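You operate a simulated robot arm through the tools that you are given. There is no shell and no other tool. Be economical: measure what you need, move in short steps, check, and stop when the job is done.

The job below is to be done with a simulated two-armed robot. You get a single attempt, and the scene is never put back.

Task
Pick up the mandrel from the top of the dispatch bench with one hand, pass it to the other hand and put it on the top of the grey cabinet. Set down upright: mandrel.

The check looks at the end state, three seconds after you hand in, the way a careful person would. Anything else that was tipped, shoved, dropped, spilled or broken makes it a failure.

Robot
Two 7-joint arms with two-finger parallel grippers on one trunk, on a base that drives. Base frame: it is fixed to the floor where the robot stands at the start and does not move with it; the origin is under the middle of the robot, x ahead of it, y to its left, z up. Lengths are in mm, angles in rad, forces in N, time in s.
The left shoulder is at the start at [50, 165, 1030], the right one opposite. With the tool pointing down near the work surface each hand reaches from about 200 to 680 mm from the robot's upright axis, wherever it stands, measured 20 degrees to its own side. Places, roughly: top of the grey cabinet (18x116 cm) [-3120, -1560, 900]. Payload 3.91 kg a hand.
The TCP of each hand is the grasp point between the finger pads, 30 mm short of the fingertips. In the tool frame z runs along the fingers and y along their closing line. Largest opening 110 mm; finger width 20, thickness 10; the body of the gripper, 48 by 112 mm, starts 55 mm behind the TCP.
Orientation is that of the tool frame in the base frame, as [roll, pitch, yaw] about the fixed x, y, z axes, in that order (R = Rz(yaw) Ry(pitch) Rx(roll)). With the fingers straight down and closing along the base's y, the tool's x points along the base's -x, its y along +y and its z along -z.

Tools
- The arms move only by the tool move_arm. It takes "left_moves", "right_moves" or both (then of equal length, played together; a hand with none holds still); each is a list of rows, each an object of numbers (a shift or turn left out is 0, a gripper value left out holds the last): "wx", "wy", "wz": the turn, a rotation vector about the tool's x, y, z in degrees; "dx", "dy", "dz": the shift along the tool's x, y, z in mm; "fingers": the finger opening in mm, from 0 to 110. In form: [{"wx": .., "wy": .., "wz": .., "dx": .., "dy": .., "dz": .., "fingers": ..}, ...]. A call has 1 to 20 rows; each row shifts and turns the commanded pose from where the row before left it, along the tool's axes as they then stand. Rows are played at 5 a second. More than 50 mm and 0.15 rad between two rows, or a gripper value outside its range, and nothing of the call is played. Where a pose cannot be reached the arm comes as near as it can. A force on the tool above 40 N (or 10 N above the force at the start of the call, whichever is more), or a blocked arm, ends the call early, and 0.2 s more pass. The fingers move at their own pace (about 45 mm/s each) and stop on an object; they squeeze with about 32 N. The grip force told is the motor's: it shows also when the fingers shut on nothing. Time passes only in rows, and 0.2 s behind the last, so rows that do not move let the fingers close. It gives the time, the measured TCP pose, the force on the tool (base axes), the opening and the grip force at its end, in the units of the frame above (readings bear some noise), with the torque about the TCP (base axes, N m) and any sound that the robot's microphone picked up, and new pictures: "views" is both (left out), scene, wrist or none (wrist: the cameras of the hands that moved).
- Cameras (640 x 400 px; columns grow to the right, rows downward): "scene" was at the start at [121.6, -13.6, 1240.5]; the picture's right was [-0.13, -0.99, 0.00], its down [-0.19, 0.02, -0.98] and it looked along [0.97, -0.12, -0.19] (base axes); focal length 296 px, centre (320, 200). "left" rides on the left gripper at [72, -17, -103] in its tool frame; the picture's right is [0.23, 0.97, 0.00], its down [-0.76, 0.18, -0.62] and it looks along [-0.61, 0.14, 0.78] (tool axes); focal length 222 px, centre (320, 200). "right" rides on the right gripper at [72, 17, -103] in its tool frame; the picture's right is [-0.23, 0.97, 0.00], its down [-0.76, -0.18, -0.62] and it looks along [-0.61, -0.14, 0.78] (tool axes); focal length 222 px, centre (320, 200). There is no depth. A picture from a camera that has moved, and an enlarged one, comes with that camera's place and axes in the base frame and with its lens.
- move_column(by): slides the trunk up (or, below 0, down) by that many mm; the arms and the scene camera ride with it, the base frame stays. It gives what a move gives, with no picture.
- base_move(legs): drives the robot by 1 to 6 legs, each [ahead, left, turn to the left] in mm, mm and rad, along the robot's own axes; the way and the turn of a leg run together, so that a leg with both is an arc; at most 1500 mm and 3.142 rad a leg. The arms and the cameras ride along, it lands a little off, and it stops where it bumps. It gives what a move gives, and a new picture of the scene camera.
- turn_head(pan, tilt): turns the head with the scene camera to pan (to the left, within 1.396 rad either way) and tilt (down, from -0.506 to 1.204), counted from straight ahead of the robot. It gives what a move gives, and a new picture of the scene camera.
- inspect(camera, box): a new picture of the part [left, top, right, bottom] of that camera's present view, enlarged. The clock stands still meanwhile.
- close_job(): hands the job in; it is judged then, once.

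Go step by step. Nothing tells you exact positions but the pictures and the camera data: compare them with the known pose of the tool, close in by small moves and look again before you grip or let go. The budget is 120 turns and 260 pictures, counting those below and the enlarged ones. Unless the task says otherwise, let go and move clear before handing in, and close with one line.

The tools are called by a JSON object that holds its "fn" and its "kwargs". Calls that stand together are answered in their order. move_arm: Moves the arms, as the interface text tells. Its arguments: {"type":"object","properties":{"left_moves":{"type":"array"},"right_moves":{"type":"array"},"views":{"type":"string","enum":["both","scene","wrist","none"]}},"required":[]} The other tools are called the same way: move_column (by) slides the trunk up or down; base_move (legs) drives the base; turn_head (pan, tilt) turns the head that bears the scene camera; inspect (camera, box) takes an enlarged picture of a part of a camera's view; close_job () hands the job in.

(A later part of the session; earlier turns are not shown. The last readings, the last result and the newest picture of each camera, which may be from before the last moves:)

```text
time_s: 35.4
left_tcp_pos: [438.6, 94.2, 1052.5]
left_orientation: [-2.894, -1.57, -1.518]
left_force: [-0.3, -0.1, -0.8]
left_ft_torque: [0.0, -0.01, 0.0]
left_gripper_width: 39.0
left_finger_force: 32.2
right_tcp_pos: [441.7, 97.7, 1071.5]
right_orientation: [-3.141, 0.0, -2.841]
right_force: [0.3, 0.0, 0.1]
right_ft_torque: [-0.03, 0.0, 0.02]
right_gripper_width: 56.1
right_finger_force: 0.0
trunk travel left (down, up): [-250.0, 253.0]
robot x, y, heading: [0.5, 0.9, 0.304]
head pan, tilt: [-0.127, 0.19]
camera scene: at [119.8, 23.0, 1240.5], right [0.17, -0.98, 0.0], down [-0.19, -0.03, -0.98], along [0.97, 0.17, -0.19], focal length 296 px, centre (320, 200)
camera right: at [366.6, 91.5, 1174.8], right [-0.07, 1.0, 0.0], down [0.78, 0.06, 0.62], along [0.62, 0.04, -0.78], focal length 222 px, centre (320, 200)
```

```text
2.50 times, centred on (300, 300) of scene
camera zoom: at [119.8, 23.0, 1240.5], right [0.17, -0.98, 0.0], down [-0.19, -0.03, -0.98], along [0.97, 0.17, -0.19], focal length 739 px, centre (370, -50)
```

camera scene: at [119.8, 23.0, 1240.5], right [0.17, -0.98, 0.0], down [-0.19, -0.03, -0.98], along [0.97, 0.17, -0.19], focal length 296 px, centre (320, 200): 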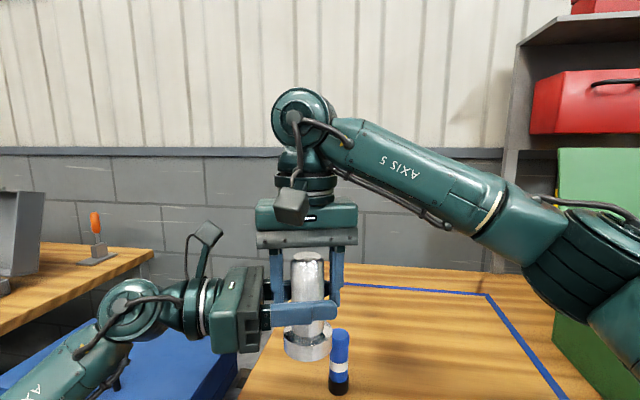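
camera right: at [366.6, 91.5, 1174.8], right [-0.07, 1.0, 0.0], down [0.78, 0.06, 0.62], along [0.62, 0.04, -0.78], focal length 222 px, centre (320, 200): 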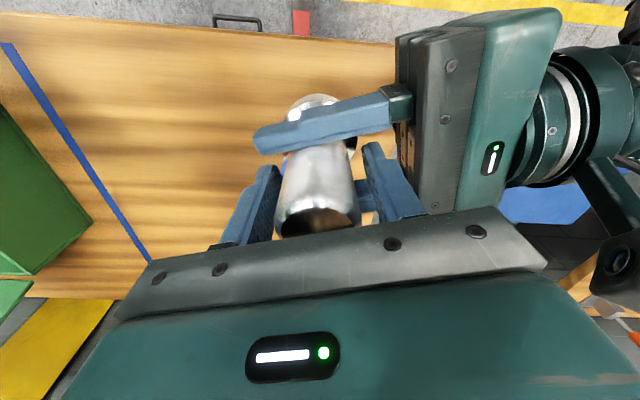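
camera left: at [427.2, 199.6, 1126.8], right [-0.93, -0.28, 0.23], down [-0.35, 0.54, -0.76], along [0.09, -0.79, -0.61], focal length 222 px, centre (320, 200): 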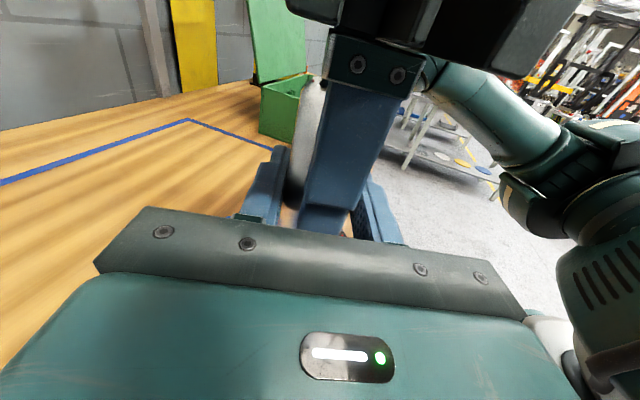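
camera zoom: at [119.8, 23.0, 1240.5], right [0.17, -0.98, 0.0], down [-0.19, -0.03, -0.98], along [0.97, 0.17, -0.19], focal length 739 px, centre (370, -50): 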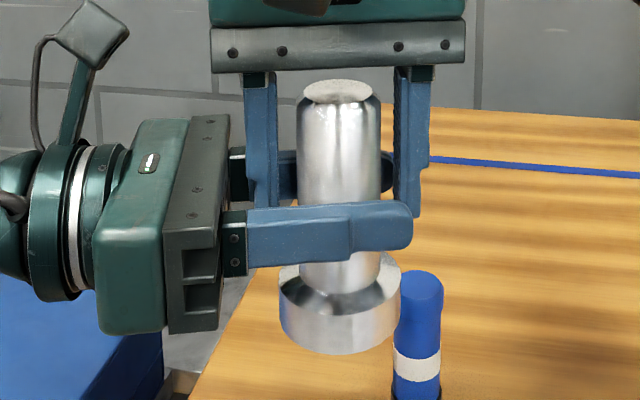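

The mandrel is now in the left hand and the right pads are clear of it. I'll raise the right hand straight up off it.

{"fn": "move_arm", "kwargs": {"right_moves": [{"dz": -8}, {"dz": -10}, {"dz": -12}, {"dz": -15}, {"dz": -15}, {"dz": -15}, {"dz": -15}, {}]}}

```text
time_s: 37.2
left_tcp_pos: [437.3, 93.6, 1053.4]
left_orientation: [-2.726, -1.571, -1.685]
left_force: [0.6, 0.1, -1.3]
left_ft_torque: [-0.05, 0.0, 0.0]
left_gripper_width: 39.0
left_finger_force: 31.9
right_tcp_pos: [440.7, 96.8, 1161.6]
right_orientation: [3.141, 0.0, -2.841]
right_force: [1.2, 0.6, 0.0]
right_ft_torque: [-0.03, 0.03, -0.01]
right_gripper_width: 56.1
right_finger_force: 0.1
trunk travel left (down, up): [-250.0, 253.0]
robot x, y, heading: [0.0, -1.4, 0.298]
head pan, tilt: [-0.127, 0.19]
camera scene: at [119.8, 23.0, 1240.5], right [0.17, -0.98, 0.0], down [-0.19, -0.03, -0.98], along [0.97, 0.17, -0.19], focal length 296 px, centre (320, 200)
camera right: at [368.0, 93.1, 1264.5], right [-0.07, 1.0, 0.0], down [0.78, 0.06, 0.62], along [0.62, 0.04, -0.78], focal length 222 px, centre (320, 200)
```

scene: 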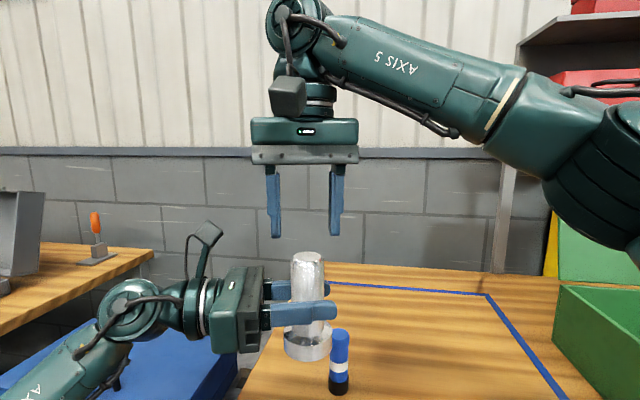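
right: 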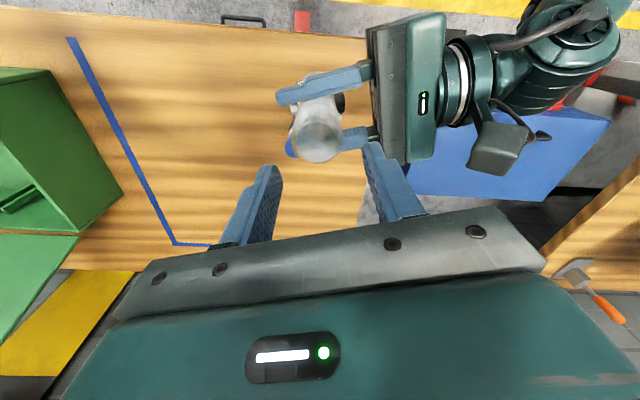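

The left hand holds it cleanly. I'll tuck the right arm back to its own side before driving.

{"fn": "move_arm", "kwargs": {"right_moves": [{"dy": -30, "dx": 12}, {"dy": -30, "dx": 16}, {"dy": -30, "dx": 16}, {"dy": -30, "dx": 16}, {"dy": -30, "dx": 16}, {"dy": -30, "dx": 16}, {"dx": 10, "dy": -10, "fingers": 20}, {}, {}], "views": "scene"}}

```text
time_s: 39.2
left_tcp_pos: [437.8, 94.4, 1055.0]
left_orientation: [0.356, -1.57, 1.515]
left_force: [0.0, 0.6, -0.2]
left_ft_torque: [-0.01, 0.03, 0.0]
left_gripper_width: 39.1
left_finger_force: 31.8
right_tcp_pos: [399.8, -112.9, 1161.1]
right_orientation: [3.141, 0.0, -2.843]
right_force: [-0.3, -0.3, 1.1]
right_ft_torque: [0.04, 0.01, -0.01]
right_gripper_width: 20.0
right_finger_force: 0.1
trunk travel left (down, up): [-250.0, 253.0]
robot x, y, heading: [0.6, 1.9, 0.298]
head pan, tilt: [-0.127, 0.19]
camera scene: at [119.8, 23.0, 1240.5], right [0.17, -0.98, 0.0], down [-0.19, -0.03, -0.98], along [0.97, 0.17, -0.19], focal length 296 px, centre (320, 200)
```

scene: 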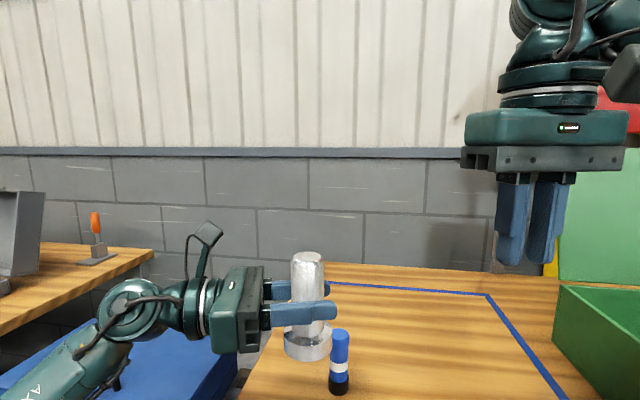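

The mandrel is secure and both hands are clear. Before driving I'll look around to the right with the head.

{"fn": "turn_head", "kwargs": {"pan": -1.39, "tilt": 0.3}}

{"fn": "turn_head", "kwargs": {"pan": 1.39, "tilt": 0.3}}

```text
time_s: 40.6
left_tcp_pos: [439.2, 94.3, 1053.7]
left_orientation: [-2.795, -1.57, -1.616]
left_force: [0.2, 0.1, 0.1]
left_ft_torque: [-0.04, 0.01, -0.02]
left_gripper_width: 39.2
left_finger_force: 32.0
right_tcp_pos: [400.9, -112.2, 1162.0]
right_orientation: [3.141, -0.001, -2.841]
right_force: [1.1, 0.4, -0.7]
right_ft_torque: [0.01, 0.05, -0.03]
right_gripper_width: 19.9
right_finger_force: 0.1
trunk travel left (down, up): [-250.0, 253.0]
robot x, y, heading: [-0.4, 1.4, 0.299]
head pan, tilt: [-1.389, 0.3]
camera scene: at [71.4, -75.8, 1230.3], right [-0.89, -0.46, 0.0], down [-0.14, 0.26, -0.96], along [0.44, -0.85, -0.3], focal length 296 px, centre (320, 200)
```

scene: 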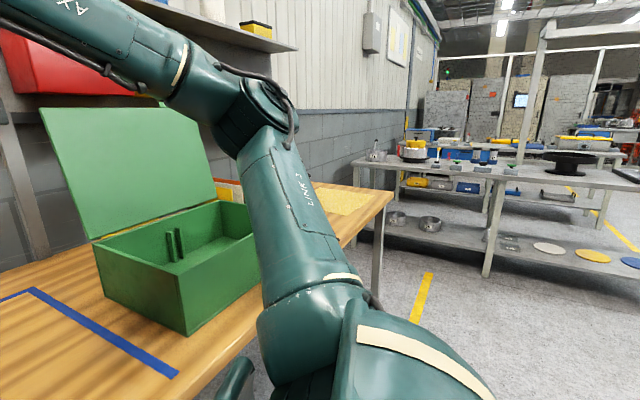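

```text
time_s: 43.1
left_tcp_pos: [439.0, 94.2, 1054.3]
left_orientation: [-2.762, -1.57, -1.652]
left_force: [0.1, 0.0, -0.4]
left_ft_torque: [0.0, -0.01, 0.06]
left_gripper_width: 39.1
left_finger_force: 32.5
right_tcp_pos: [400.6, -112.3, 1161.3]
right_orientation: [3.14, -0.001, -2.842]
right_force: [-0.6, 0.8, 0.1]
right_ft_torque: [-0.01, -0.02, 0.0]
right_gripper_width: 19.9
right_finger_force: 0.0
trunk travel left (down, up): [-250.0, 253.0]
robot x, y, heading: [-0.4, 0.8, 0.297]
head pan, tilt: [1.389, 0.3]
camera scene: at [17.1, 99.6, 1230.3], right [0.99, 0.12, 0.0], down [0.03, -0.29, -0.96], along [-0.11, 0.95, -0.3], focal length 296 px, centre (320, 200)
```

scene: 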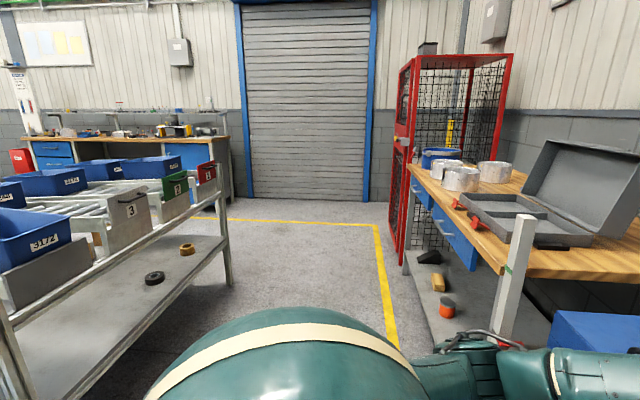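

The left side has a rack and the right side an aisle. I'll back off the bench a little and turn right so the rear comes into view.

{"fn": "base_move", "kwargs": {"legs": [[-300, 0, 0], [0, 0, -1.2]]}}

{"fn": "turn_head", "kwargs": {"pan": -1.2, "tilt": 0.3}}

```text
time_s: 48.1
left_tcp_pos: [-39.2, -461.6, 1054.0]
left_orientation: [-2.862, -1.57, -2.743]
left_force: [-0.2, 0.1, 0.1]
left_ft_torque: [-0.01, 0.02, -0.02]
left_gripper_width: 39.3
left_finger_force: 31.7
right_tcp_pos: [-245.1, -502.6, 1162.6]
right_orientation: [3.141, 0.002, 2.249]
right_force: [-0.6, -0.8, 0.2]
right_ft_torque: [0.0, 0.01, 0.01]
right_gripper_width: 20.0
right_finger_force: 0.1
trunk travel left (down, up): [-250.0, 253.0]
robot x, y, heading: [-289.7, -85.8, -0.89]
head pan, tilt: [1.389, 0.3]
camera scene: at [-188.3, -69.3, 1230.3], right [0.48, -0.88, 0.0], down [-0.26, -0.14, -0.96], along [0.84, 0.46, -0.3], focal length 296 px, centre (320, 200)
```

scene: 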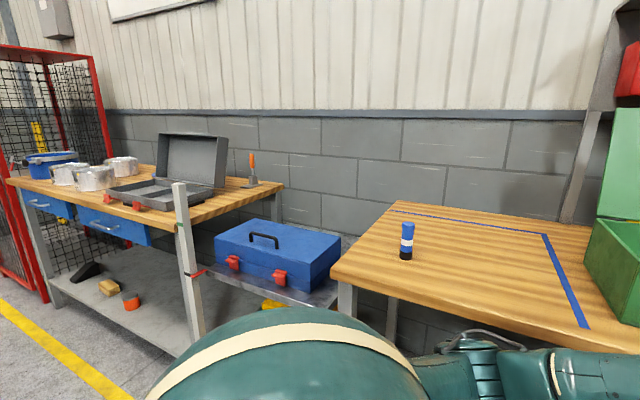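

```text
time_s: 50.4
left_tcp_pos: [-39.9, -461.4, 1054.1]
left_orientation: [0.558, -1.57, 0.123]
left_force: [0.1, -0.2, 0.8]
left_ft_torque: [-0.01, 0.01, 0.03]
left_gripper_width: 38.9
left_finger_force: 32.0
right_tcp_pos: [-245.5, -502.3, 1161.0]
right_orientation: [-3.14, 0.0, 2.25]
right_force: [-0.2, 1.0, 0.4]
right_ft_torque: [0.0, 0.02, 0.0]
right_gripper_width: 19.8
right_finger_force: 0.1
trunk travel left (down, up): [-250.0, 253.0]
robot x, y, heading: [-284.0, -88.9, -0.891]
head pan, tilt: [-1.201, 0.3]
camera scene: at [-316.9, -194.8, 1230.2], right [-0.87, 0.5, 0.0], down [0.15, 0.26, -0.96], along [-0.48, -0.83, -0.3], focal length 296 px, centre (320, 200)
```

scene: 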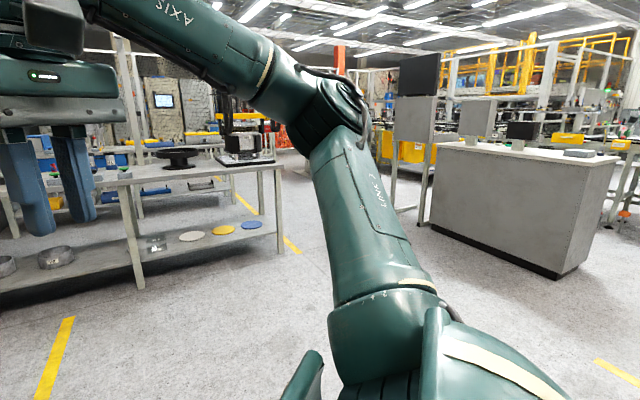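

The grey cabinet is on the right, with its near face roughly along y and a few items on top. I'll turn toward it and drive part way.

{"fn": "base_move", "kwargs": {"legs": [[0, 0, -1.596], [1200, 0, 0]]}}

{"fn": "turn_head", "kwargs": {"pan": 0.1, "tilt": 0.25}}

```text
time_s: 60.3
left_tcp_pos: [-1641.7, -971.5, 1053.4]
left_orientation: [-2.393, -1.571, 1.418]
left_force: [-0.1, -1.1, -0.7]
left_ft_torque: [-0.04, 0.02, 0.0]
left_gripper_width: 39.3
left_finger_force: 32.4
right_tcp_pos: [-1664.4, -763.4, 1161.6]
right_orientation: [3.141, -0.001, 0.595]
right_force: [-0.6, -0.3, 0.1]
right_ft_torque: [0.0, -0.02, 0.01]
right_gripper_width: 20.0
right_finger_force: 0.0
trunk travel left (down, up): [-250.0, 253.0]
robot x, y, heading: [-1249.9, -755.7, -2.549]
head pan, tilt: [-1.201, 0.3]
camera scene: at [-1350.5, -719.2, 1230.2], right [0.57, 0.82, 0.0], down [0.24, -0.17, -0.96], along [-0.79, 0.54, -0.3], focal length 296 px, centre (320, 200)
```

scene: 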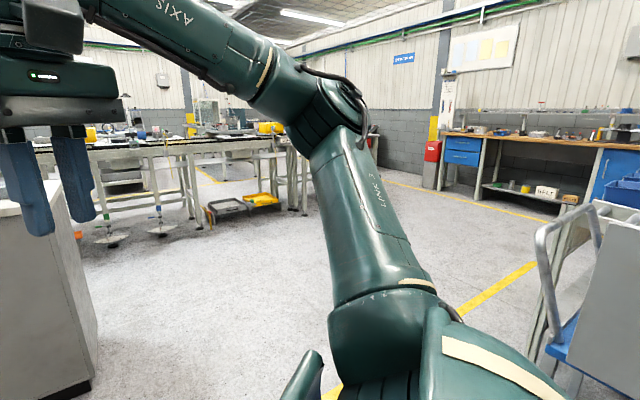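

```text
time_s: 61.8
left_tcp_pos: [-1640.9, -972.0, 1053.2]
left_orientation: [-2.361, -1.571, 1.383]
left_force: [0.2, 0.5, -0.8]
left_ft_torque: [-0.02, 0.0, 0.03]
left_gripper_width: 39.0
left_finger_force: 32.2
right_tcp_pos: [-1664.6, -761.8, 1161.7]
right_orientation: [-3.141, -0.001, 0.596]
right_force: [-0.3, -0.7, 0.9]
right_ft_torque: [0.02, 0.02, 0.0]
right_gripper_width: 19.9
right_finger_force: 0.1
trunk travel left (down, up): [-250.0, 253.0]
robot x, y, heading: [-1247.5, -754.9, -2.548]
head pan, tilt: [0.099, 0.25]
camera scene: at [-1345.5, -832.0, 1235.0], right [-0.64, 0.77, 0.0], down [0.19, 0.16, -0.97], along [-0.75, -0.62, -0.25], focal length 296 px, centre (320, 200)
```

scene: 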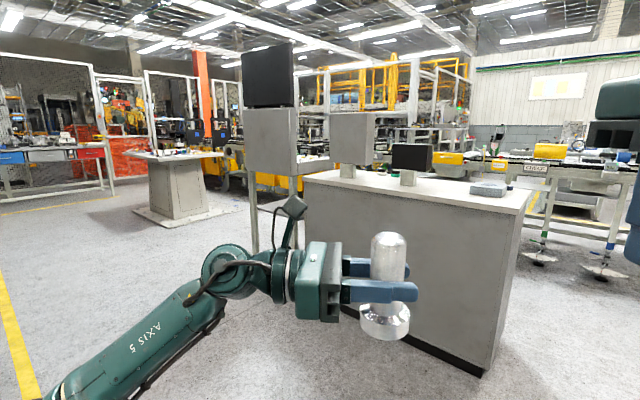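

The mandrel travelled well. The cabinet's near edge is at about x -2700 to -2830, with y from -960 to -2090. I'll zoom in on the top to see what stands on it.

{"fn": "inspect", "kwargs": {"camera": "scene", "box": [300, 100, 560, 262]}}

```text
2.46 times, centred on (430, 181) of scene
camera zoom: at [-1345.5, -832.0, 1235.0], right [-0.64, 0.77, 0.0], down [0.19, 0.16, -0.97], along [-0.75, -0.62, -0.25], focal length 728 px, centre (49, 247)
```

zoom: 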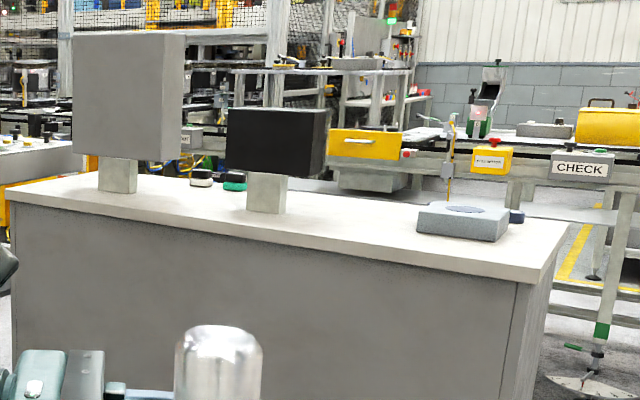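

The front of the top is clear, with two monitor stands and a grey block further in. I'll drive up so I face the cabinet squarely around y -1290, with the hands still short of it.

{"fn": "base_move", "kwargs": {"legs": [[0, 0, -0.057], [1047, 0, 0], [0, 0, -0.536]]}}

{"fn": "turn_head", "kwargs": {"pan": 0.0, "tilt": 0.45}}

```text
time_s: 69.1
left_tcp_pos: [-2596.4, -1274.0, 1054.8]
left_orientation: [1.307, -1.571, -2.85]
left_force: [-0.4, 0.2, -0.4]
left_ft_torque: [0.04, 0.0, 0.01]
left_gripper_width: 39.2
left_finger_force: 32.4
right_tcp_pos: [-2504.3, -1084.2, 1161.5]
right_orientation: [3.142, -0.001, 0.026]
right_force: [-0.4, 0.7, -0.2]
right_ft_torque: [-0.01, 0.01, -0.02]
right_gripper_width: 20.2
right_finger_force: 0.0
trunk travel left (down, up): [-250.0, 253.0]
robot x, y, heading: [-2146.2, -1302.2, -3.118]
head pan, tilt: [0.099, 0.25]
camera scene: at [-2271.2, -1316.1, 1235.0], right [-0.12, 0.99, 0.0], down [0.25, 0.03, -0.97], along [-0.96, -0.12, -0.25], focal length 296 px, centre (320, 200)
```

scene: 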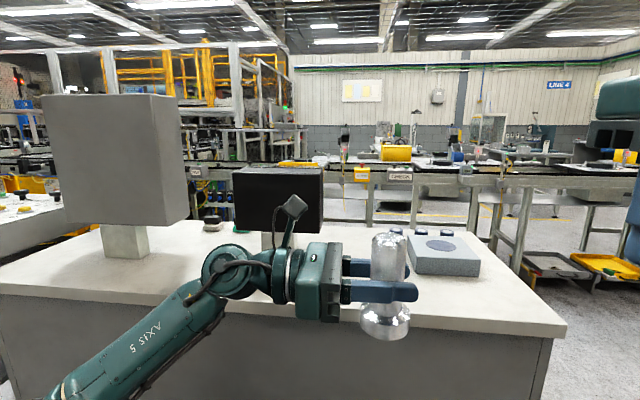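

```text
time_s: 69.9
left_tcp_pos: [-2596.6, -1274.6, 1053.7]
left_orientation: [-1.388, -1.57, -0.156]
left_force: [-0.5, -0.3, -0.4]
left_ft_torque: [0.03, 0.03, 0.01]
left_gripper_width: 39.1
left_finger_force: 32.1
right_tcp_pos: [-2504.0, -1085.2, 1161.7]
right_orientation: [3.14, 0.0, 0.026]
right_force: [0.0, 0.2, 0.1]
right_ft_torque: [0.01, -0.03, 0.0]
right_gripper_width: 20.2
right_finger_force: 0.0
trunk travel left (down, up): [-250.0, 253.0]
robot x, y, heading: [-2149.5, -1303.1, -3.116]
head pan, tilt: [0.0, 0.45]
camera scene: at [-2270.4, -1307.0, 1216.4], right [-0.03, 1.0, 0.0], down [0.43, 0.01, -0.9], along [-0.9, -0.02, -0.43], focal length 296 px, centre (320, 200)
```

scene: 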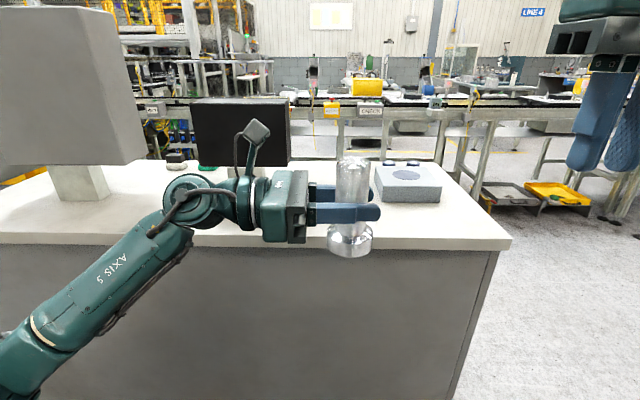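

I face the cabinet squarely. Its top runs from x about -2770 to -3215, with the monitor at y below about -1385 and the grey block at y -1185 to -1025, so there is a free gap around y -1285. I'll turn the left hand to point forward, with the mandrel spinning on its own axis.

{"fn": "move_arm", "kwargs": {"left_moves": [{"dy": -10, "dz": -16}, {"dy": -14, "dz": -22}, {"dy": -14, "dz": -22}, {"dy": -14, "dz": -22}, {"dy": -8, "dz": -16}, {"wx": 6}, {"wx": 6}, {"wx": 6}, {"wx": 6}, {"wx": 6}, {"wx": 6}, {"wx": 6}, {"wx": 6}, {"wx": 6}, {"wx": 6}, {"wx": 6}, {"wx": 6}, {"wx": 6}, {"wx": 6}, {"wx": 6}]}}

```text
time_s: 74.1
left_tcp_pos: [-2654.3, -1374.0, 1054.5]
left_orientation: [2.255, -1.57, -2.753]
left_force: [0.2, -0.8, 0.6]
left_ft_torque: [-0.01, 0.03, -0.02]
left_gripper_width: 39.0
left_finger_force: 32.5
left hand out of reach, approached as far as the arm can: row 16, 17, 18, 19, 20
right_tcp_pos: [-2503.4, -1083.9, 1160.7]
right_orientation: [3.14, 0.001, 0.026]
right_force: [0.7, 0.6, 0.6]
right_ft_torque: [-0.02, -0.03, 0.01]
right_gripper_width: 19.6
right_finger_force: 0.0
trunk travel left (down, up): [-250.0, 253.0]
robot x, y, heading: [-2152.7, -1303.4, -3.114]
head pan, tilt: [0.0, 0.45]
camera scene: at [-2270.5, -1307.0, 1216.3], right [-0.03, 1.0, 0.0], down [0.44, 0.01, -0.9], along [-0.9, -0.02, -0.44], focal length 296 px, centre (320, 200)
camera left: at [-2572.0, -1437.3, 1126.6], right [0.46, 0.86, 0.23], down [0.63, -0.14, -0.76], along [-0.62, 0.5, -0.61], focal length 222 px, centre (320, 200)
```

scene: 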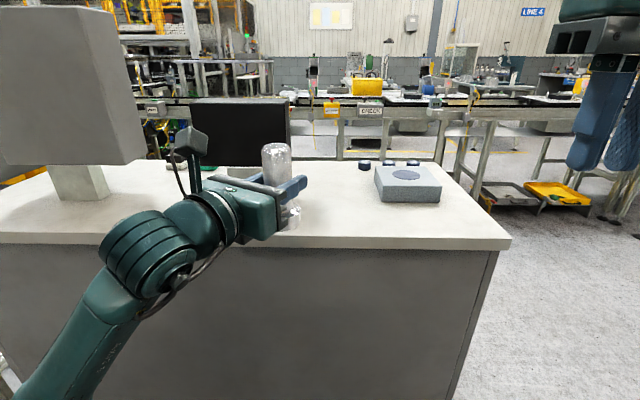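
left: 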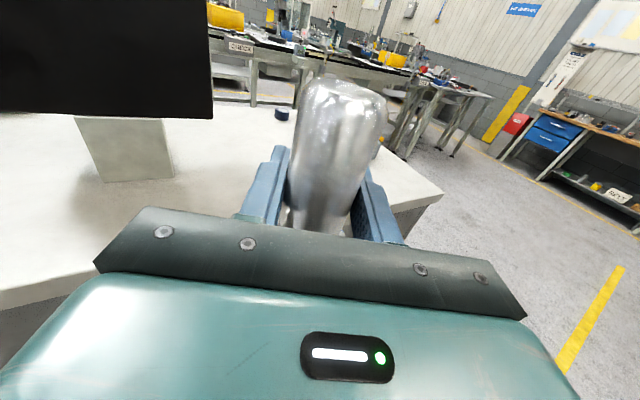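

The hand stopped about 28° short of straight ahead, at a joint limit in this folded pose. I'll slide the base right to line up with the gap, then extend the arm and try to finish the yaw there.

{"fn": "base_move", "kwargs": {"legs": [[0, -115, 0]]}}

{"fn": "move_arm", "kwargs": {"left_moves": [{"dz": 17, "dy": 10}, {"dz": 17, "dy": 10}, {"dz": 17, "dy": 10}, {"dz": 17, "dy": 10}, {"dz": 17, "dy": 10}, {"dz": 17, "dy": 10}, {}]}}

```text
time_s: 75.7
left_tcp_pos: [-2656.9, -1258.1, 1054.2]
left_orientation: [-0.521, -1.57, 0.021]
left_force: [1.0, -0.9, 0.1]
left_ft_torque: [-0.01, 0.02, 0.0]
left_gripper_width: 39.1
left_finger_force: 32.4
right_tcp_pos: [-2506.7, -970.8, 1161.3]
right_orientation: [-3.142, 0.0, 0.023]
right_force: [0.0, -0.4, 0.4]
right_ft_torque: [-0.01, 0.03, 0.02]
right_gripper_width: 20.3
right_finger_force: 0.1
trunk travel left (down, up): [-250.0, 253.0]
robot x, y, heading: [-2150.9, -1188.3, -3.12]
head pan, tilt: [0.0, 0.45]
camera scene: at [-2273.4, -1192.1, 1216.3], right [-0.02, 1.0, 0.0], down [0.44, 0.01, -0.9], along [-0.9, -0.02, -0.44], focal length 296 px, centre (320, 200)
```

scene: 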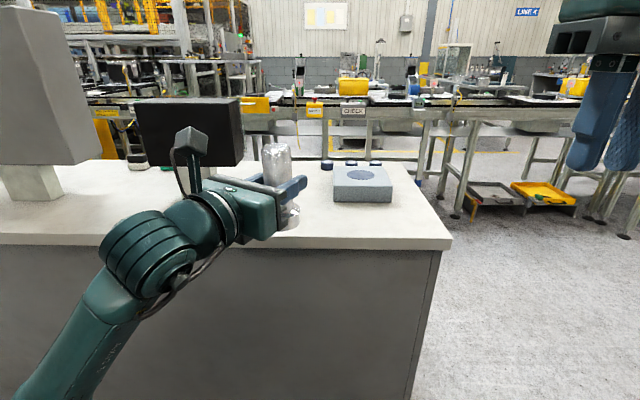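

```text
time_s: 77.3
left_tcp_pos: [-2662.4, -1249.9, 1054.5]
left_orientation: [-0.713, -1.569, 0.213]
left_force: [-0.8, 0.2, 0.4]
left_ft_torque: [0.0, 0.01, 0.02]
left_gripper_width: 39.1
left_finger_force: 31.7
left hand out of reach, approached as far as the arm can: row 1, 2, 3, 4, 5, 6
right_tcp_pos: [-2506.7, -969.6, 1161.8]
right_orientation: [3.141, 0.001, 0.023]
right_force: [-1.2, 0.4, -0.6]
right_ft_torque: [-0.01, -0.01, 0.0]
right_gripper_width: 19.9
right_finger_force: 0.0
trunk travel left (down, up): [-250.0, 253.0]
robot x, y, heading: [-2149.3, -1189.2, -3.12]
head pan, tilt: [0.0, 0.45]
camera scene: at [-2273.4, -1192.3, 1216.3], right [-0.02, 1.0, 0.0], down [0.44, 0.01, -0.9], along [-0.9, -0.02, -0.44], focal length 296 px, centre (320, 200)
camera left: at [-2580.2, -1313.8, 1126.6], right [0.47, 0.86, 0.23], down [0.63, -0.14, -0.76], along [-0.62, 0.5, -0.61], focal length 222 px, centre (320, 200)
```

scene: 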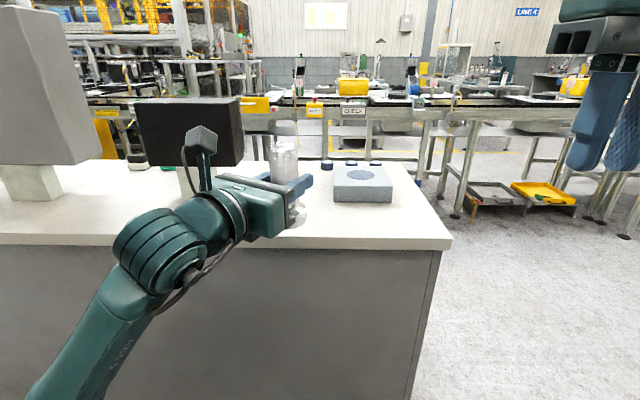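
left: 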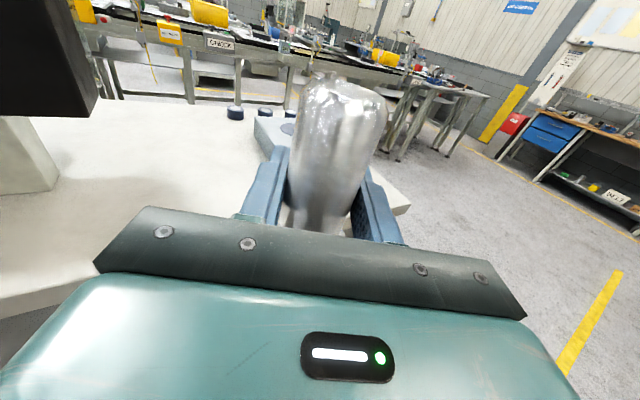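

The arm did not extend because its commanded yaw is still beyond the limit. I'll turn the command back by about 35° and test the reach forward.

{"fn": "move_arm", "kwargs": {"left_moves": [{"wx": -7}, {"wx": -7}, {"wx": -7}, {"wx": -7}, {"wx": -7}, {"wx": -3}, {}], "views": "wrist"}}

```text
time_s: 78.9
left_tcp_pos: [-2660.2, -1250.8, 1052.9]
left_orientation: [-2.871, -1.57, 1.708]
left_force: [0.9, 0.0, 0.5]
left_ft_torque: [0.03, -0.01, 0.01]
left_gripper_width: 39.2
left_finger_force: 32.3
right_tcp_pos: [-2506.6, -969.7, 1160.7]
right_orientation: [3.141, -0.001, 0.025]
right_force: [0.7, -0.7, -0.5]
right_ft_torque: [0.0, -0.01, -0.05]
right_gripper_width: 20.3
right_finger_force: 0.1
trunk travel left (down, up): [-250.0, 253.0]
robot x, y, heading: [-2152.2, -1185.8, -3.122]
head pan, tilt: [0.0, 0.45]
camera left: at [-2636.2, -1351.9, 1126.6], right [0.89, 0.39, 0.23], down [0.41, -0.5, -0.76], along [-0.18, 0.77, -0.61], focal length 222 px, centre (320, 200)
```

left: 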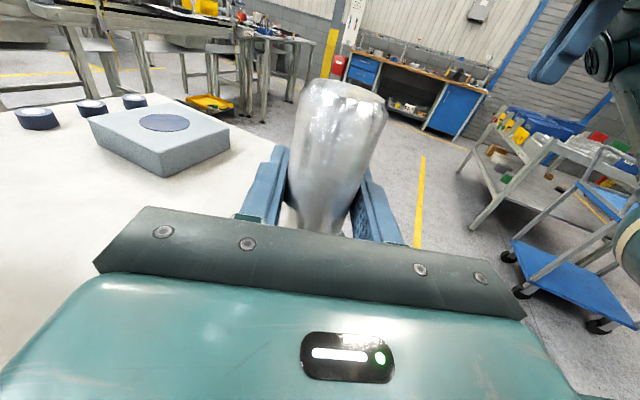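

The command re-bases on the measured pose for each call, which helps. The yaw limit probably comes from the forearm pointing inward, so I'll shift the hand outward to the left and slightly forward, then try the yaw again.

{"fn": "move_arm", "kwargs": {"left_moves": [{"dz": -12, "dy": -9}, {"dz": -19, "dy": -15}, {"dz": -19, "dy": -15}, {"dz": -19, "dy": -15}, {"dz": -19, "dy": -15}, {"dz": -19, "dy": -15}, {"dz": -19, "dy": -15}, {"dz": -19, "dy": -15}, {"wx": 5}, {"wx": 5}, {"wx": 5}, {"wx": 5}, {"wx": 5}, {"wx": 5}, {"wx": 5}, {"wx": 5}, {"wx": 5}, {"wx": 5}, {"wx": 5}, {"wx": 5}]}}

```text
time_s: 83.1
left_tcp_pos: [-2707.7, -1429.5, 1053.1]
left_orientation: [2.268, -1.568, -2.425]
left_force: [-0.1, -0.7, -0.1]
left_ft_torque: [0.0, 0.04, -0.01]
left_gripper_width: 39.2
left_finger_force: 32.3
right_tcp_pos: [-2507.7, -970.7, 1161.9]
right_orientation: [-3.141, -0.001, 0.025]
right_force: [0.8, 1.3, -0.9]
right_ft_torque: [0.01, -0.04, -0.01]
right_gripper_width: 19.8
right_finger_force: 0.0
trunk travel left (down, up): [-250.0, 253.0]
robot x, y, heading: [-2149.8, -1189.1, -3.114]
head pan, tilt: [0.0, 0.45]
camera scene: at [-2273.3, -1192.6, 1216.3], right [-0.02, 1.0, 0.0], down [0.44, 0.01, -0.9], along [-0.9, -0.02, -0.44], focal length 296 px, centre (320, 200)
camera left: at [-2609.5, -1461.9, 1126.5], right [0.15, 0.96, 0.23], down [0.64, 0.08, -0.76], along [-0.75, 0.26, -0.61], focal length 222 px, centre (320, 200)
```

scene: 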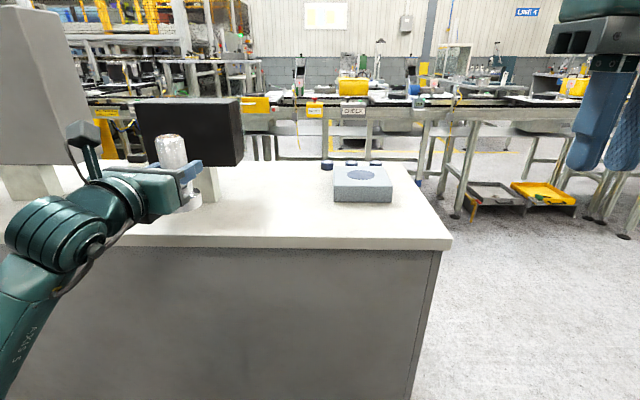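
left: 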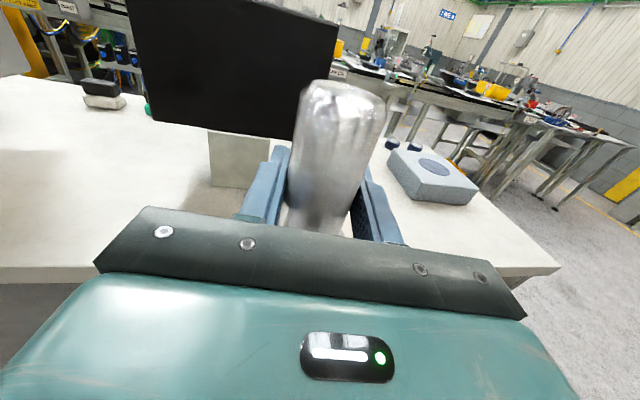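

That worked: the hand now points within about 9° of straight ahead. I'll slide the base right so the mandrel lines up with the gap at y of about -1278, finish the yaw and extend forward.

{"fn": "base_move", "kwargs": {"legs": [[0, -152, 0]]}}

{"fn": "move_arm", "kwargs": {"left_moves": [{"wx": 4.4}, {"wx": 4.4}, {"dz": 12}, {"dz": 18}, {"dz": 20}, {"dz": 20}, {"dz": 20}, {"dz": 20}, {"dz": 20}, {}]}}

```text
time_s: 85.1
left_tcp_pos: [-2713.0, -1275.7, 1054.3]
left_orientation: [2.915, -1.568, -3.072]
left_force: [-0.2, -0.3, -0.8]
left_ft_torque: [0.01, -0.01, -0.02]
left_gripper_width: 39.1
left_finger_force: 32.3
right_tcp_pos: [-2510.8, -816.4, 1160.6]
right_orientation: [-3.141, 0.0, 0.024]
right_force: [0.1, -0.2, 0.0]
right_ft_torque: [0.03, -0.02, 0.0]
right_gripper_width: 20.1
right_finger_force: 0.2
trunk travel left (down, up): [-250.0, 253.0]
robot x, y, heading: [-2155.7, -1036.6, -3.118]
head pan, tilt: [0.0, 0.45]
camera scene: at [-2277.1, -1038.7, 1216.3], right [-0.02, 1.0, 0.0], down [0.44, 0.01, -0.9], along [-0.9, -0.02, -0.44], focal length 296 px, centre (320, 200)
```

scene: 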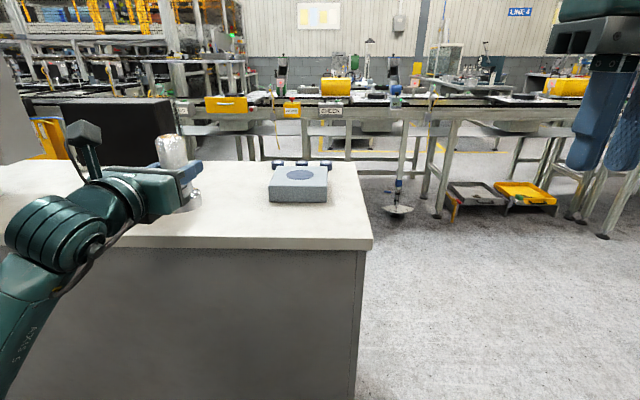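

```text
time_s: 87.3
left_tcp_pos: [-2841.2, -1270.8, 999.8]
left_orientation: [2.918, -1.568, -3.042]
left_force: [-0.5, -0.1, -0.1]
left_ft_torque: [0.0, 0.0, -0.02]
left_gripper_width: 38.8
left_finger_force: 31.6
left hand out of reach, approached as far as the arm can: row 1, 2, 4, 5, 6, 7, 8, 9
right_tcp_pos: [-2510.5, -815.9, 1161.4]
right_orientation: [3.141, 0.0, 0.025]
right_force: [-0.6, 0.3, 0.3]
right_ft_torque: [0.0, 0.04, 0.0]
right_gripper_width: 20.0
right_finger_force: 0.0
trunk travel left (down, up): [-250.0, 253.0]
robot x, y, heading: [-2155.7, -1032.2, -3.122]
head pan, tilt: [0.0, 0.45]
camera scene: at [-2277.2, -1038.9, 1216.3], right [-0.02, 1.0, 0.0], down [0.44, 0.01, -0.9], along [-0.9, -0.02, -0.44], focal length 296 px, centre (320, 200)
camera left: at [-2741.0, -1300.1, 1072.5], right [0.12, 0.97, 0.23], down [0.64, 0.1, -0.76], along [-0.76, 0.24, -0.61], focal length 222 px, centre (320, 200)
```

scene: 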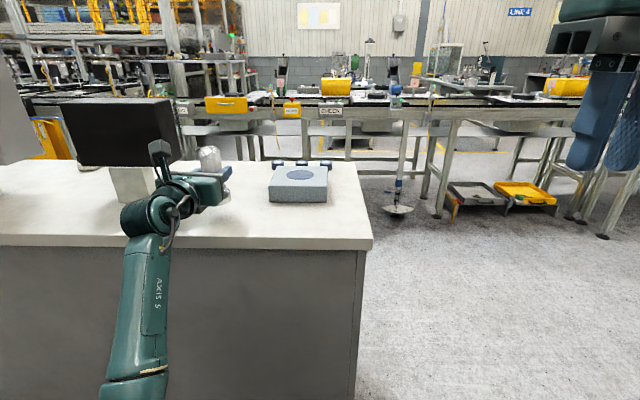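
left: 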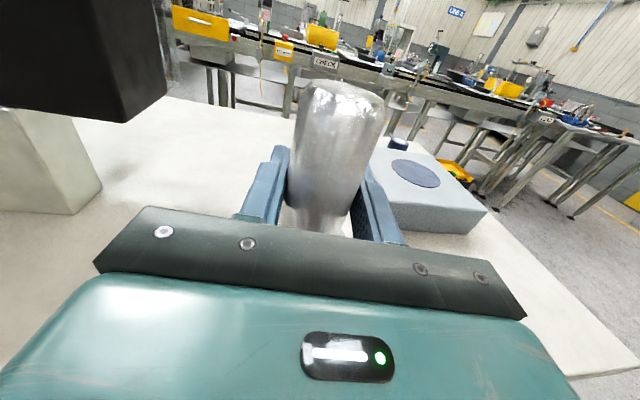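

The arm reaches only about 690 mm this way and the elbow hangs below the cabinet's height, so going deep over the front edge is unsafe. Coming in from the cabinet's right-hand end looks better, so I'll zoom in on that end.

{"fn": "inspect", "kwargs": {"camera": "scene", "box": [220, 130, 400, 260]}}

{"fn": "inspect", "kwargs": {"camera": "left", "box": [340, 100, 640, 400]}}

```text
3.08 times, centred on (310, 195) of scene
camera zoom: at [-2277.2, -1038.9, 1216.3], right [-0.02, 1.0, 0.0], down [0.44, 0.01, -0.9], along [-0.9, -0.02, -0.44], focal length 910 px, centre (351, 215)
```

zoom: 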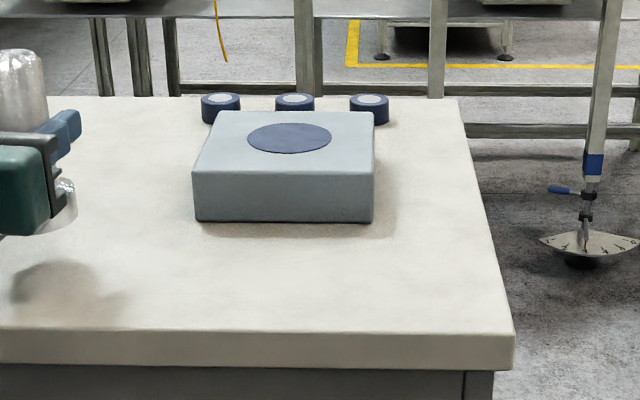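

```text
1.33 times, centred on (490, 250) of left
camera zoom: at [-2741.0, -1300.1, 1072.5], right [0.12, 0.97, 0.23], down [0.64, 0.1, -0.76], along [-0.76, 0.24, -0.61], focal length 296 px, centre (93, 133)
```

zoom: 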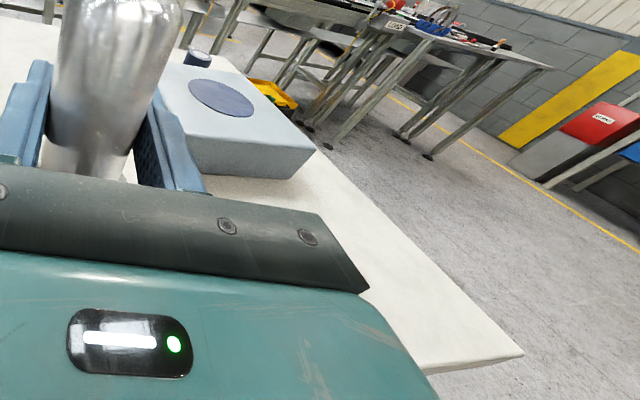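

The right end is at y = -948. The block covers x -2911 to -3042 and y -1036 to -1174, and the nearest blue cap is centred at about (-3155, -1038). A free spot at (-3090, -1000) fits the mandrel, so I'll first retract the arm to the comfortable pose.

{"fn": "move_arm", "kwargs": {"left_moves": [{"dx": 10}, {"dx": 10, "dz": -10}, {"dx": 7, "dz": -18}, {"dx": 7, "dz": -20}, {"dx": 7, "dz": -20}, {"dx": 7, "dz": -20}, {"dx": 6, "dz": -20}, {"dz": -20}, {}]}}

```text
time_s: 89.3
left_tcp_pos: [-2712.3, -1290.4, 1043.4]
left_orientation: [2.84, -1.567, -2.965]
left_force: [0.0, -0.2, 1.2]
left_ft_torque: [0.0, -0.01, 0.03]
left_gripper_width: 39.2
left_finger_force: 32.0
left hand out of reach, approached as far as the arm can: row 1, 2
right_tcp_pos: [-2510.6, -816.5, 1161.0]
right_orientation: [3.141, -0.001, 0.023]
right_force: [-0.6, -0.8, 0.6]
right_ft_torque: [0.0, 0.01, -0.04]
right_gripper_width: 20.1
right_finger_force: 0.1
trunk travel left (down, up): [-250.0, 253.0]
robot x, y, heading: [-2155.0, -1033.9, -3.118]
head pan, tilt: [0.0, 0.45]
camera scene: at [-2277.1, -1038.9, 1216.3], right [-0.02, 1.0, 0.0], down [0.44, 0.01, -0.9], along [-0.9, -0.02, -0.44], focal length 296 px, centre (320, 200)
camera left: at [-2612.2, -1318.5, 1116.1], right [0.12, 0.97, 0.23], down [0.64, 0.1, -0.76], along [-0.76, 0.24, -0.61], focal length 222 px, centre (320, 200)
```

scene: 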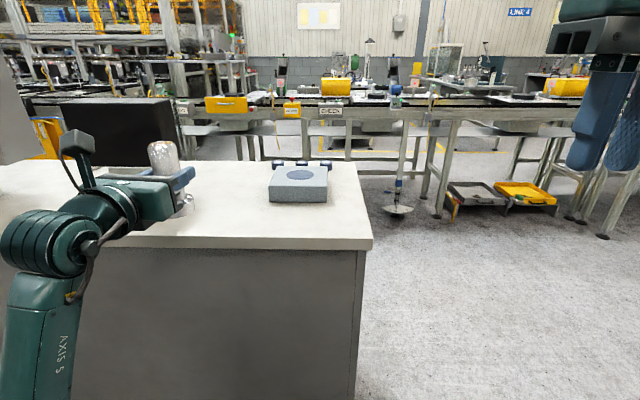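
left: 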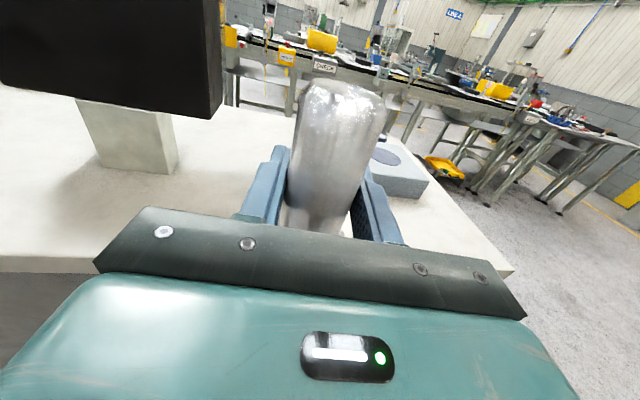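

The arm is retracted with the mandrel still upright. Next I'll drive around toward the cabinet's right end: sideways right, then forward.

{"fn": "base_move", "kwargs": {"legs": [[-100, 0, 0], [0, -830, 0]]}}

```text
time_s: 97.9
left_tcp_pos: [-2635.8, -449.7, 1044.0]
left_orientation: [2.866, -1.567, -2.981]
left_force: [-0.6, -0.7, 0.2]
left_ft_torque: [0.01, -0.01, 0.04]
left_gripper_width: 39.4
left_finger_force: 32.3
right_tcp_pos: [-2437.3, 25.6, 1161.1]
right_orientation: [3.14, -0.002, 0.033]
right_force: [0.7, -0.1, -0.3]
right_ft_torque: [0.01, 0.01, 0.04]
right_gripper_width: 20.1
right_finger_force: 0.0
trunk travel left (down, up): [-250.0, 253.0]
robot x, y, heading: [-2081.7, -187.8, -3.107]
head pan, tilt: [0.0, 0.45]
camera scene: at [-2202.6, -195.2, 1216.3], right [-0.03, 1.0, 0.0], down [0.44, 0.01, -0.9], along [-0.9, -0.03, -0.44], focal length 296 px, centre (320, 200)
```

scene: 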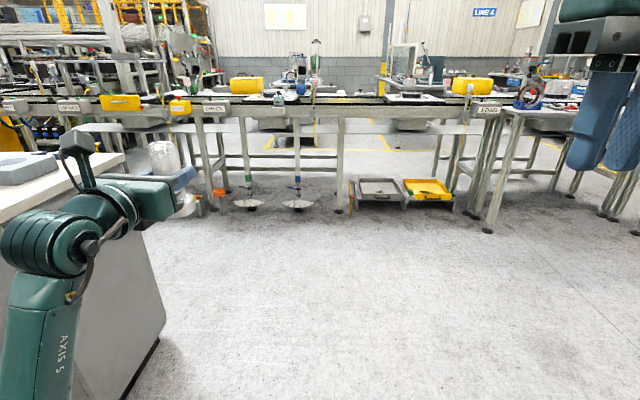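

The way is clear ahead. I'll drive forward to beside the cabinet's end and turn left to face it.

{"fn": "base_move", "kwargs": {"legs": [[1260, 0, 0], [0, 0, 1.536]]}}

```text
time_s: 108.0
left_tcp_pos: [-3115.1, -785.7, 1043.6]
left_orientation: [2.86, -1.565, -1.462]
left_force: [0.8, -0.6, 0.3]
left_ft_torque: [0.01, 0.05, -0.01]
left_gripper_width: 39.2
left_finger_force: 32.2
right_tcp_pos: [-3577.3, -560.8, 1160.9]
right_orientation: [-3.141, 0.002, 1.545]
right_force: [-0.2, 0.0, 0.4]
right_ft_torque: [0.04, -0.01, 0.0]
right_gripper_width: 20.2
right_finger_force: 0.1
trunk travel left (down, up): [-250.0, 253.0]
robot x, y, heading: [-3341.2, -216.0, -1.599]
head pan, tilt: [0.0, 0.45]
camera scene: at [-3345.9, -340.5, 1216.3], right [-1.0, 0.02, 0.0], down [0.01, 0.44, -0.9], along [-0.02, -0.9, -0.44], focal length 296 px, centre (320, 200)
```

scene: 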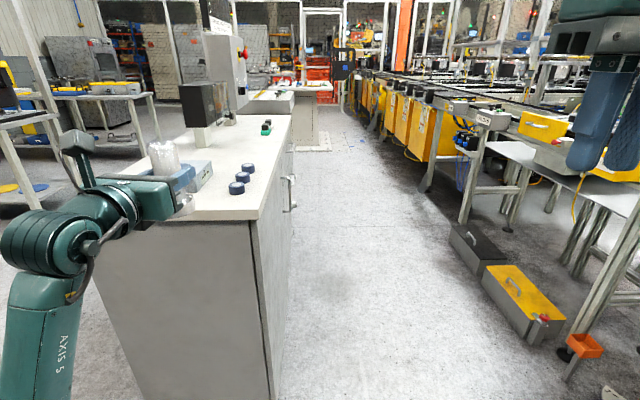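

A good view of the end of the cabinet. I'll zoom in to fix the spot.

{"fn": "inspect", "kwargs": {"camera": "scene", "box": [130, 110, 310, 240]}}

{"fn": "inspect", "kwargs": {"camera": "left", "box": [0, 0, 640, 400]}}

```text
3.08 times, centred on (220, 175) of scene
camera zoom: at [-3345.9, -340.5, 1216.3], right [-1.0, 0.02, 0.0], down [0.01, 0.44, -0.9], along [-0.02, -0.9, -0.44], focal length 910 px, centre (628, 277)
```

zoom: 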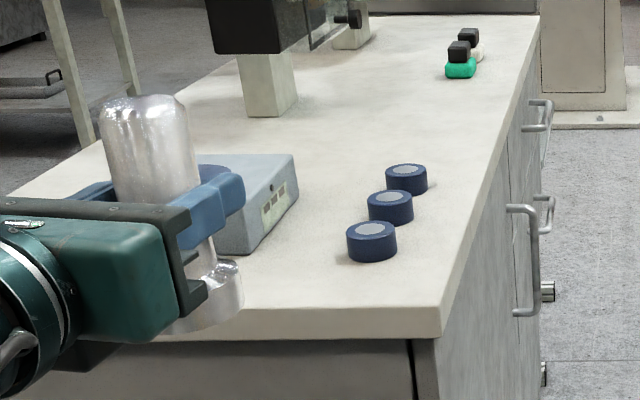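

```text
1.00 times, centred on (320, 200) of left (not enlarged: the box is as wide or as high as the picture)
camera zoom: at [-3081.1, -686.5, 1116.1], right [-0.96, 0.17, 0.23], down [-0.07, 0.65, -0.76], along [-0.27, -0.74, -0.61], focal length 222 px, centre (320, 200)
```

zoom: 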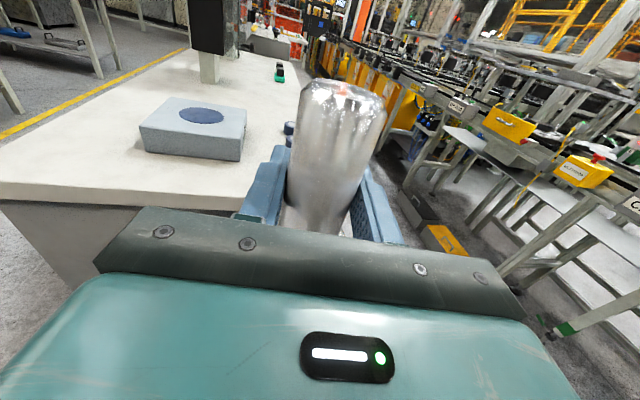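

The end edge is at y about -945, with the block corner at (-3044, -1038) and the nearest cap at (-3153, -1040). The target for the mandrel axis is (-3090, -998), so I'll drive in about 200 mm at the present height.

{"fn": "base_move", "kwargs": {"legs": [[205, 30, 0]]}}

{"fn": "inspect", "kwargs": {"camera": "left", "box": [100, 40, 480, 280]}}

```text
time_s: 109.6
left_tcp_pos: [-3090.7, -994.5, 1043.7]
left_orientation: [2.87, -1.566, -1.474]
left_force: [-0.1, -0.1, -0.4]
left_ft_torque: [0.01, -0.02, -0.03]
left_gripper_width: 39.0
left_finger_force: 32.2
right_tcp_pos: [-3553.2, -768.5, 1161.4]
right_orientation: [3.141, 0.0, 1.545]
right_force: [-0.4, 0.1, -0.4]
right_ft_torque: [0.04, 0.0, 0.01]
right_gripper_width: 20.0
right_finger_force: 0.1
trunk travel left (down, up): [-250.0, 253.0]
robot x, y, heading: [-3321.4, -423.5, -1.598]
head pan, tilt: [0.0, 0.45]
camera scene: at [-3321.6, -549.2, 1216.2], right [-1.0, 0.03, 0.0], down [0.01, 0.44, -0.9], along [-0.02, -0.9, -0.44], focal length 296 px, centre (320, 200)
```

scene: 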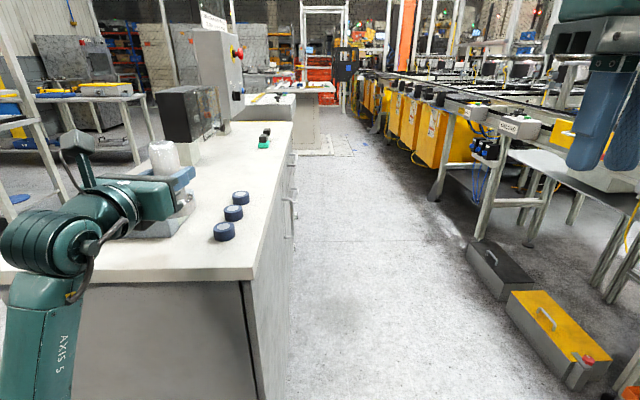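

```text
1.67 times, centred on (290, 160) of left
camera zoom: at [-3057.3, -895.5, 1115.9], right [-0.96, 0.17, 0.23], down [-0.07, 0.65, -0.76], along [-0.28, -0.74, -0.61], focal length 370 px, centre (370, 267)
```

zoom: 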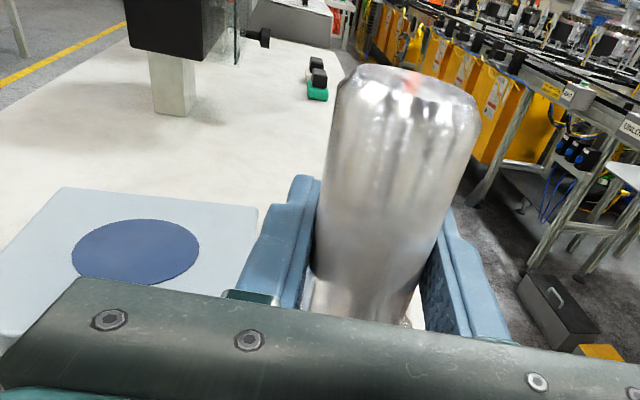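

The hand is at (-3091, -995), right where I want it. I'll lower the trunk 60 mm and check the clearances.

{"fn": "move_column", "kwargs": {"by": -60}}

{"fn": "inspect", "kwargs": {"camera": "scene", "box": [100, 110, 310, 300]}}

{"fn": "inspect", "kwargs": {"camera": "left", "box": [100, 40, 480, 280]}}

```text
time_s: 110.6
left_tcp_pos: [-3090.9, -993.5, 983.9]
left_orientation: [2.875, -1.566, -1.478]
left_force: [0.5, 0.3, 0.0]
left_ft_torque: [0.01, 0.01, 0.01]
left_gripper_width: 39.6
left_finger_force: 32.1
right_tcp_pos: [-3553.2, -768.5, 1102.4]
right_orientation: [-3.141, 0.0, 1.544]
right_force: [-0.1, -0.3, 0.3]
right_ft_torque: [-0.03, 0.02, 0.01]
right_gripper_width: 20.0
right_finger_force: 0.0
trunk travel left (down, up): [-190.0, 313.0]
robot x, y, heading: [-3318.2, -429.1, -1.596]
head pan, tilt: [0.0, 0.45]
```

```text
2.11 times, centred on (205, 205) of scene
camera zoom: at [-3321.6, -548.7, 1156.3], right [-1.0, 0.03, 0.0], down [0.01, 0.44, -0.9], along [-0.02, -0.9, -0.44], focal length 622 px, centre (562, 190)
```

zoom: 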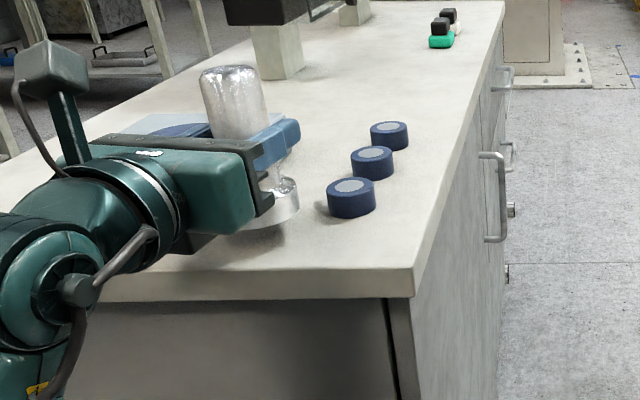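

```text
1.67 times, centred on (290, 160) of left
camera zoom: at [-3057.3, -895.1, 1056.2], right [-0.96, 0.17, 0.23], down [-0.07, 0.65, -0.76], along [-0.28, -0.74, -0.61], focal length 370 px, centre (370, 267)
```

zoom: 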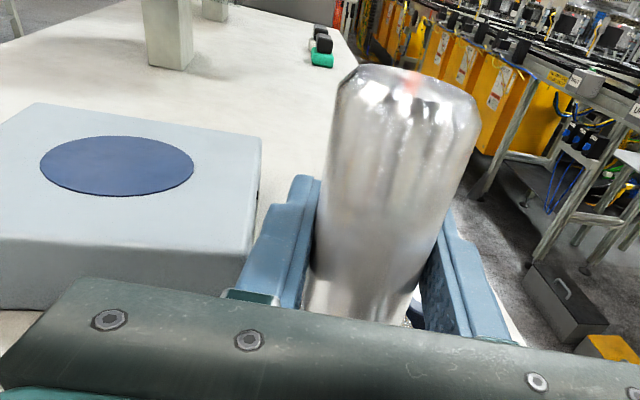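

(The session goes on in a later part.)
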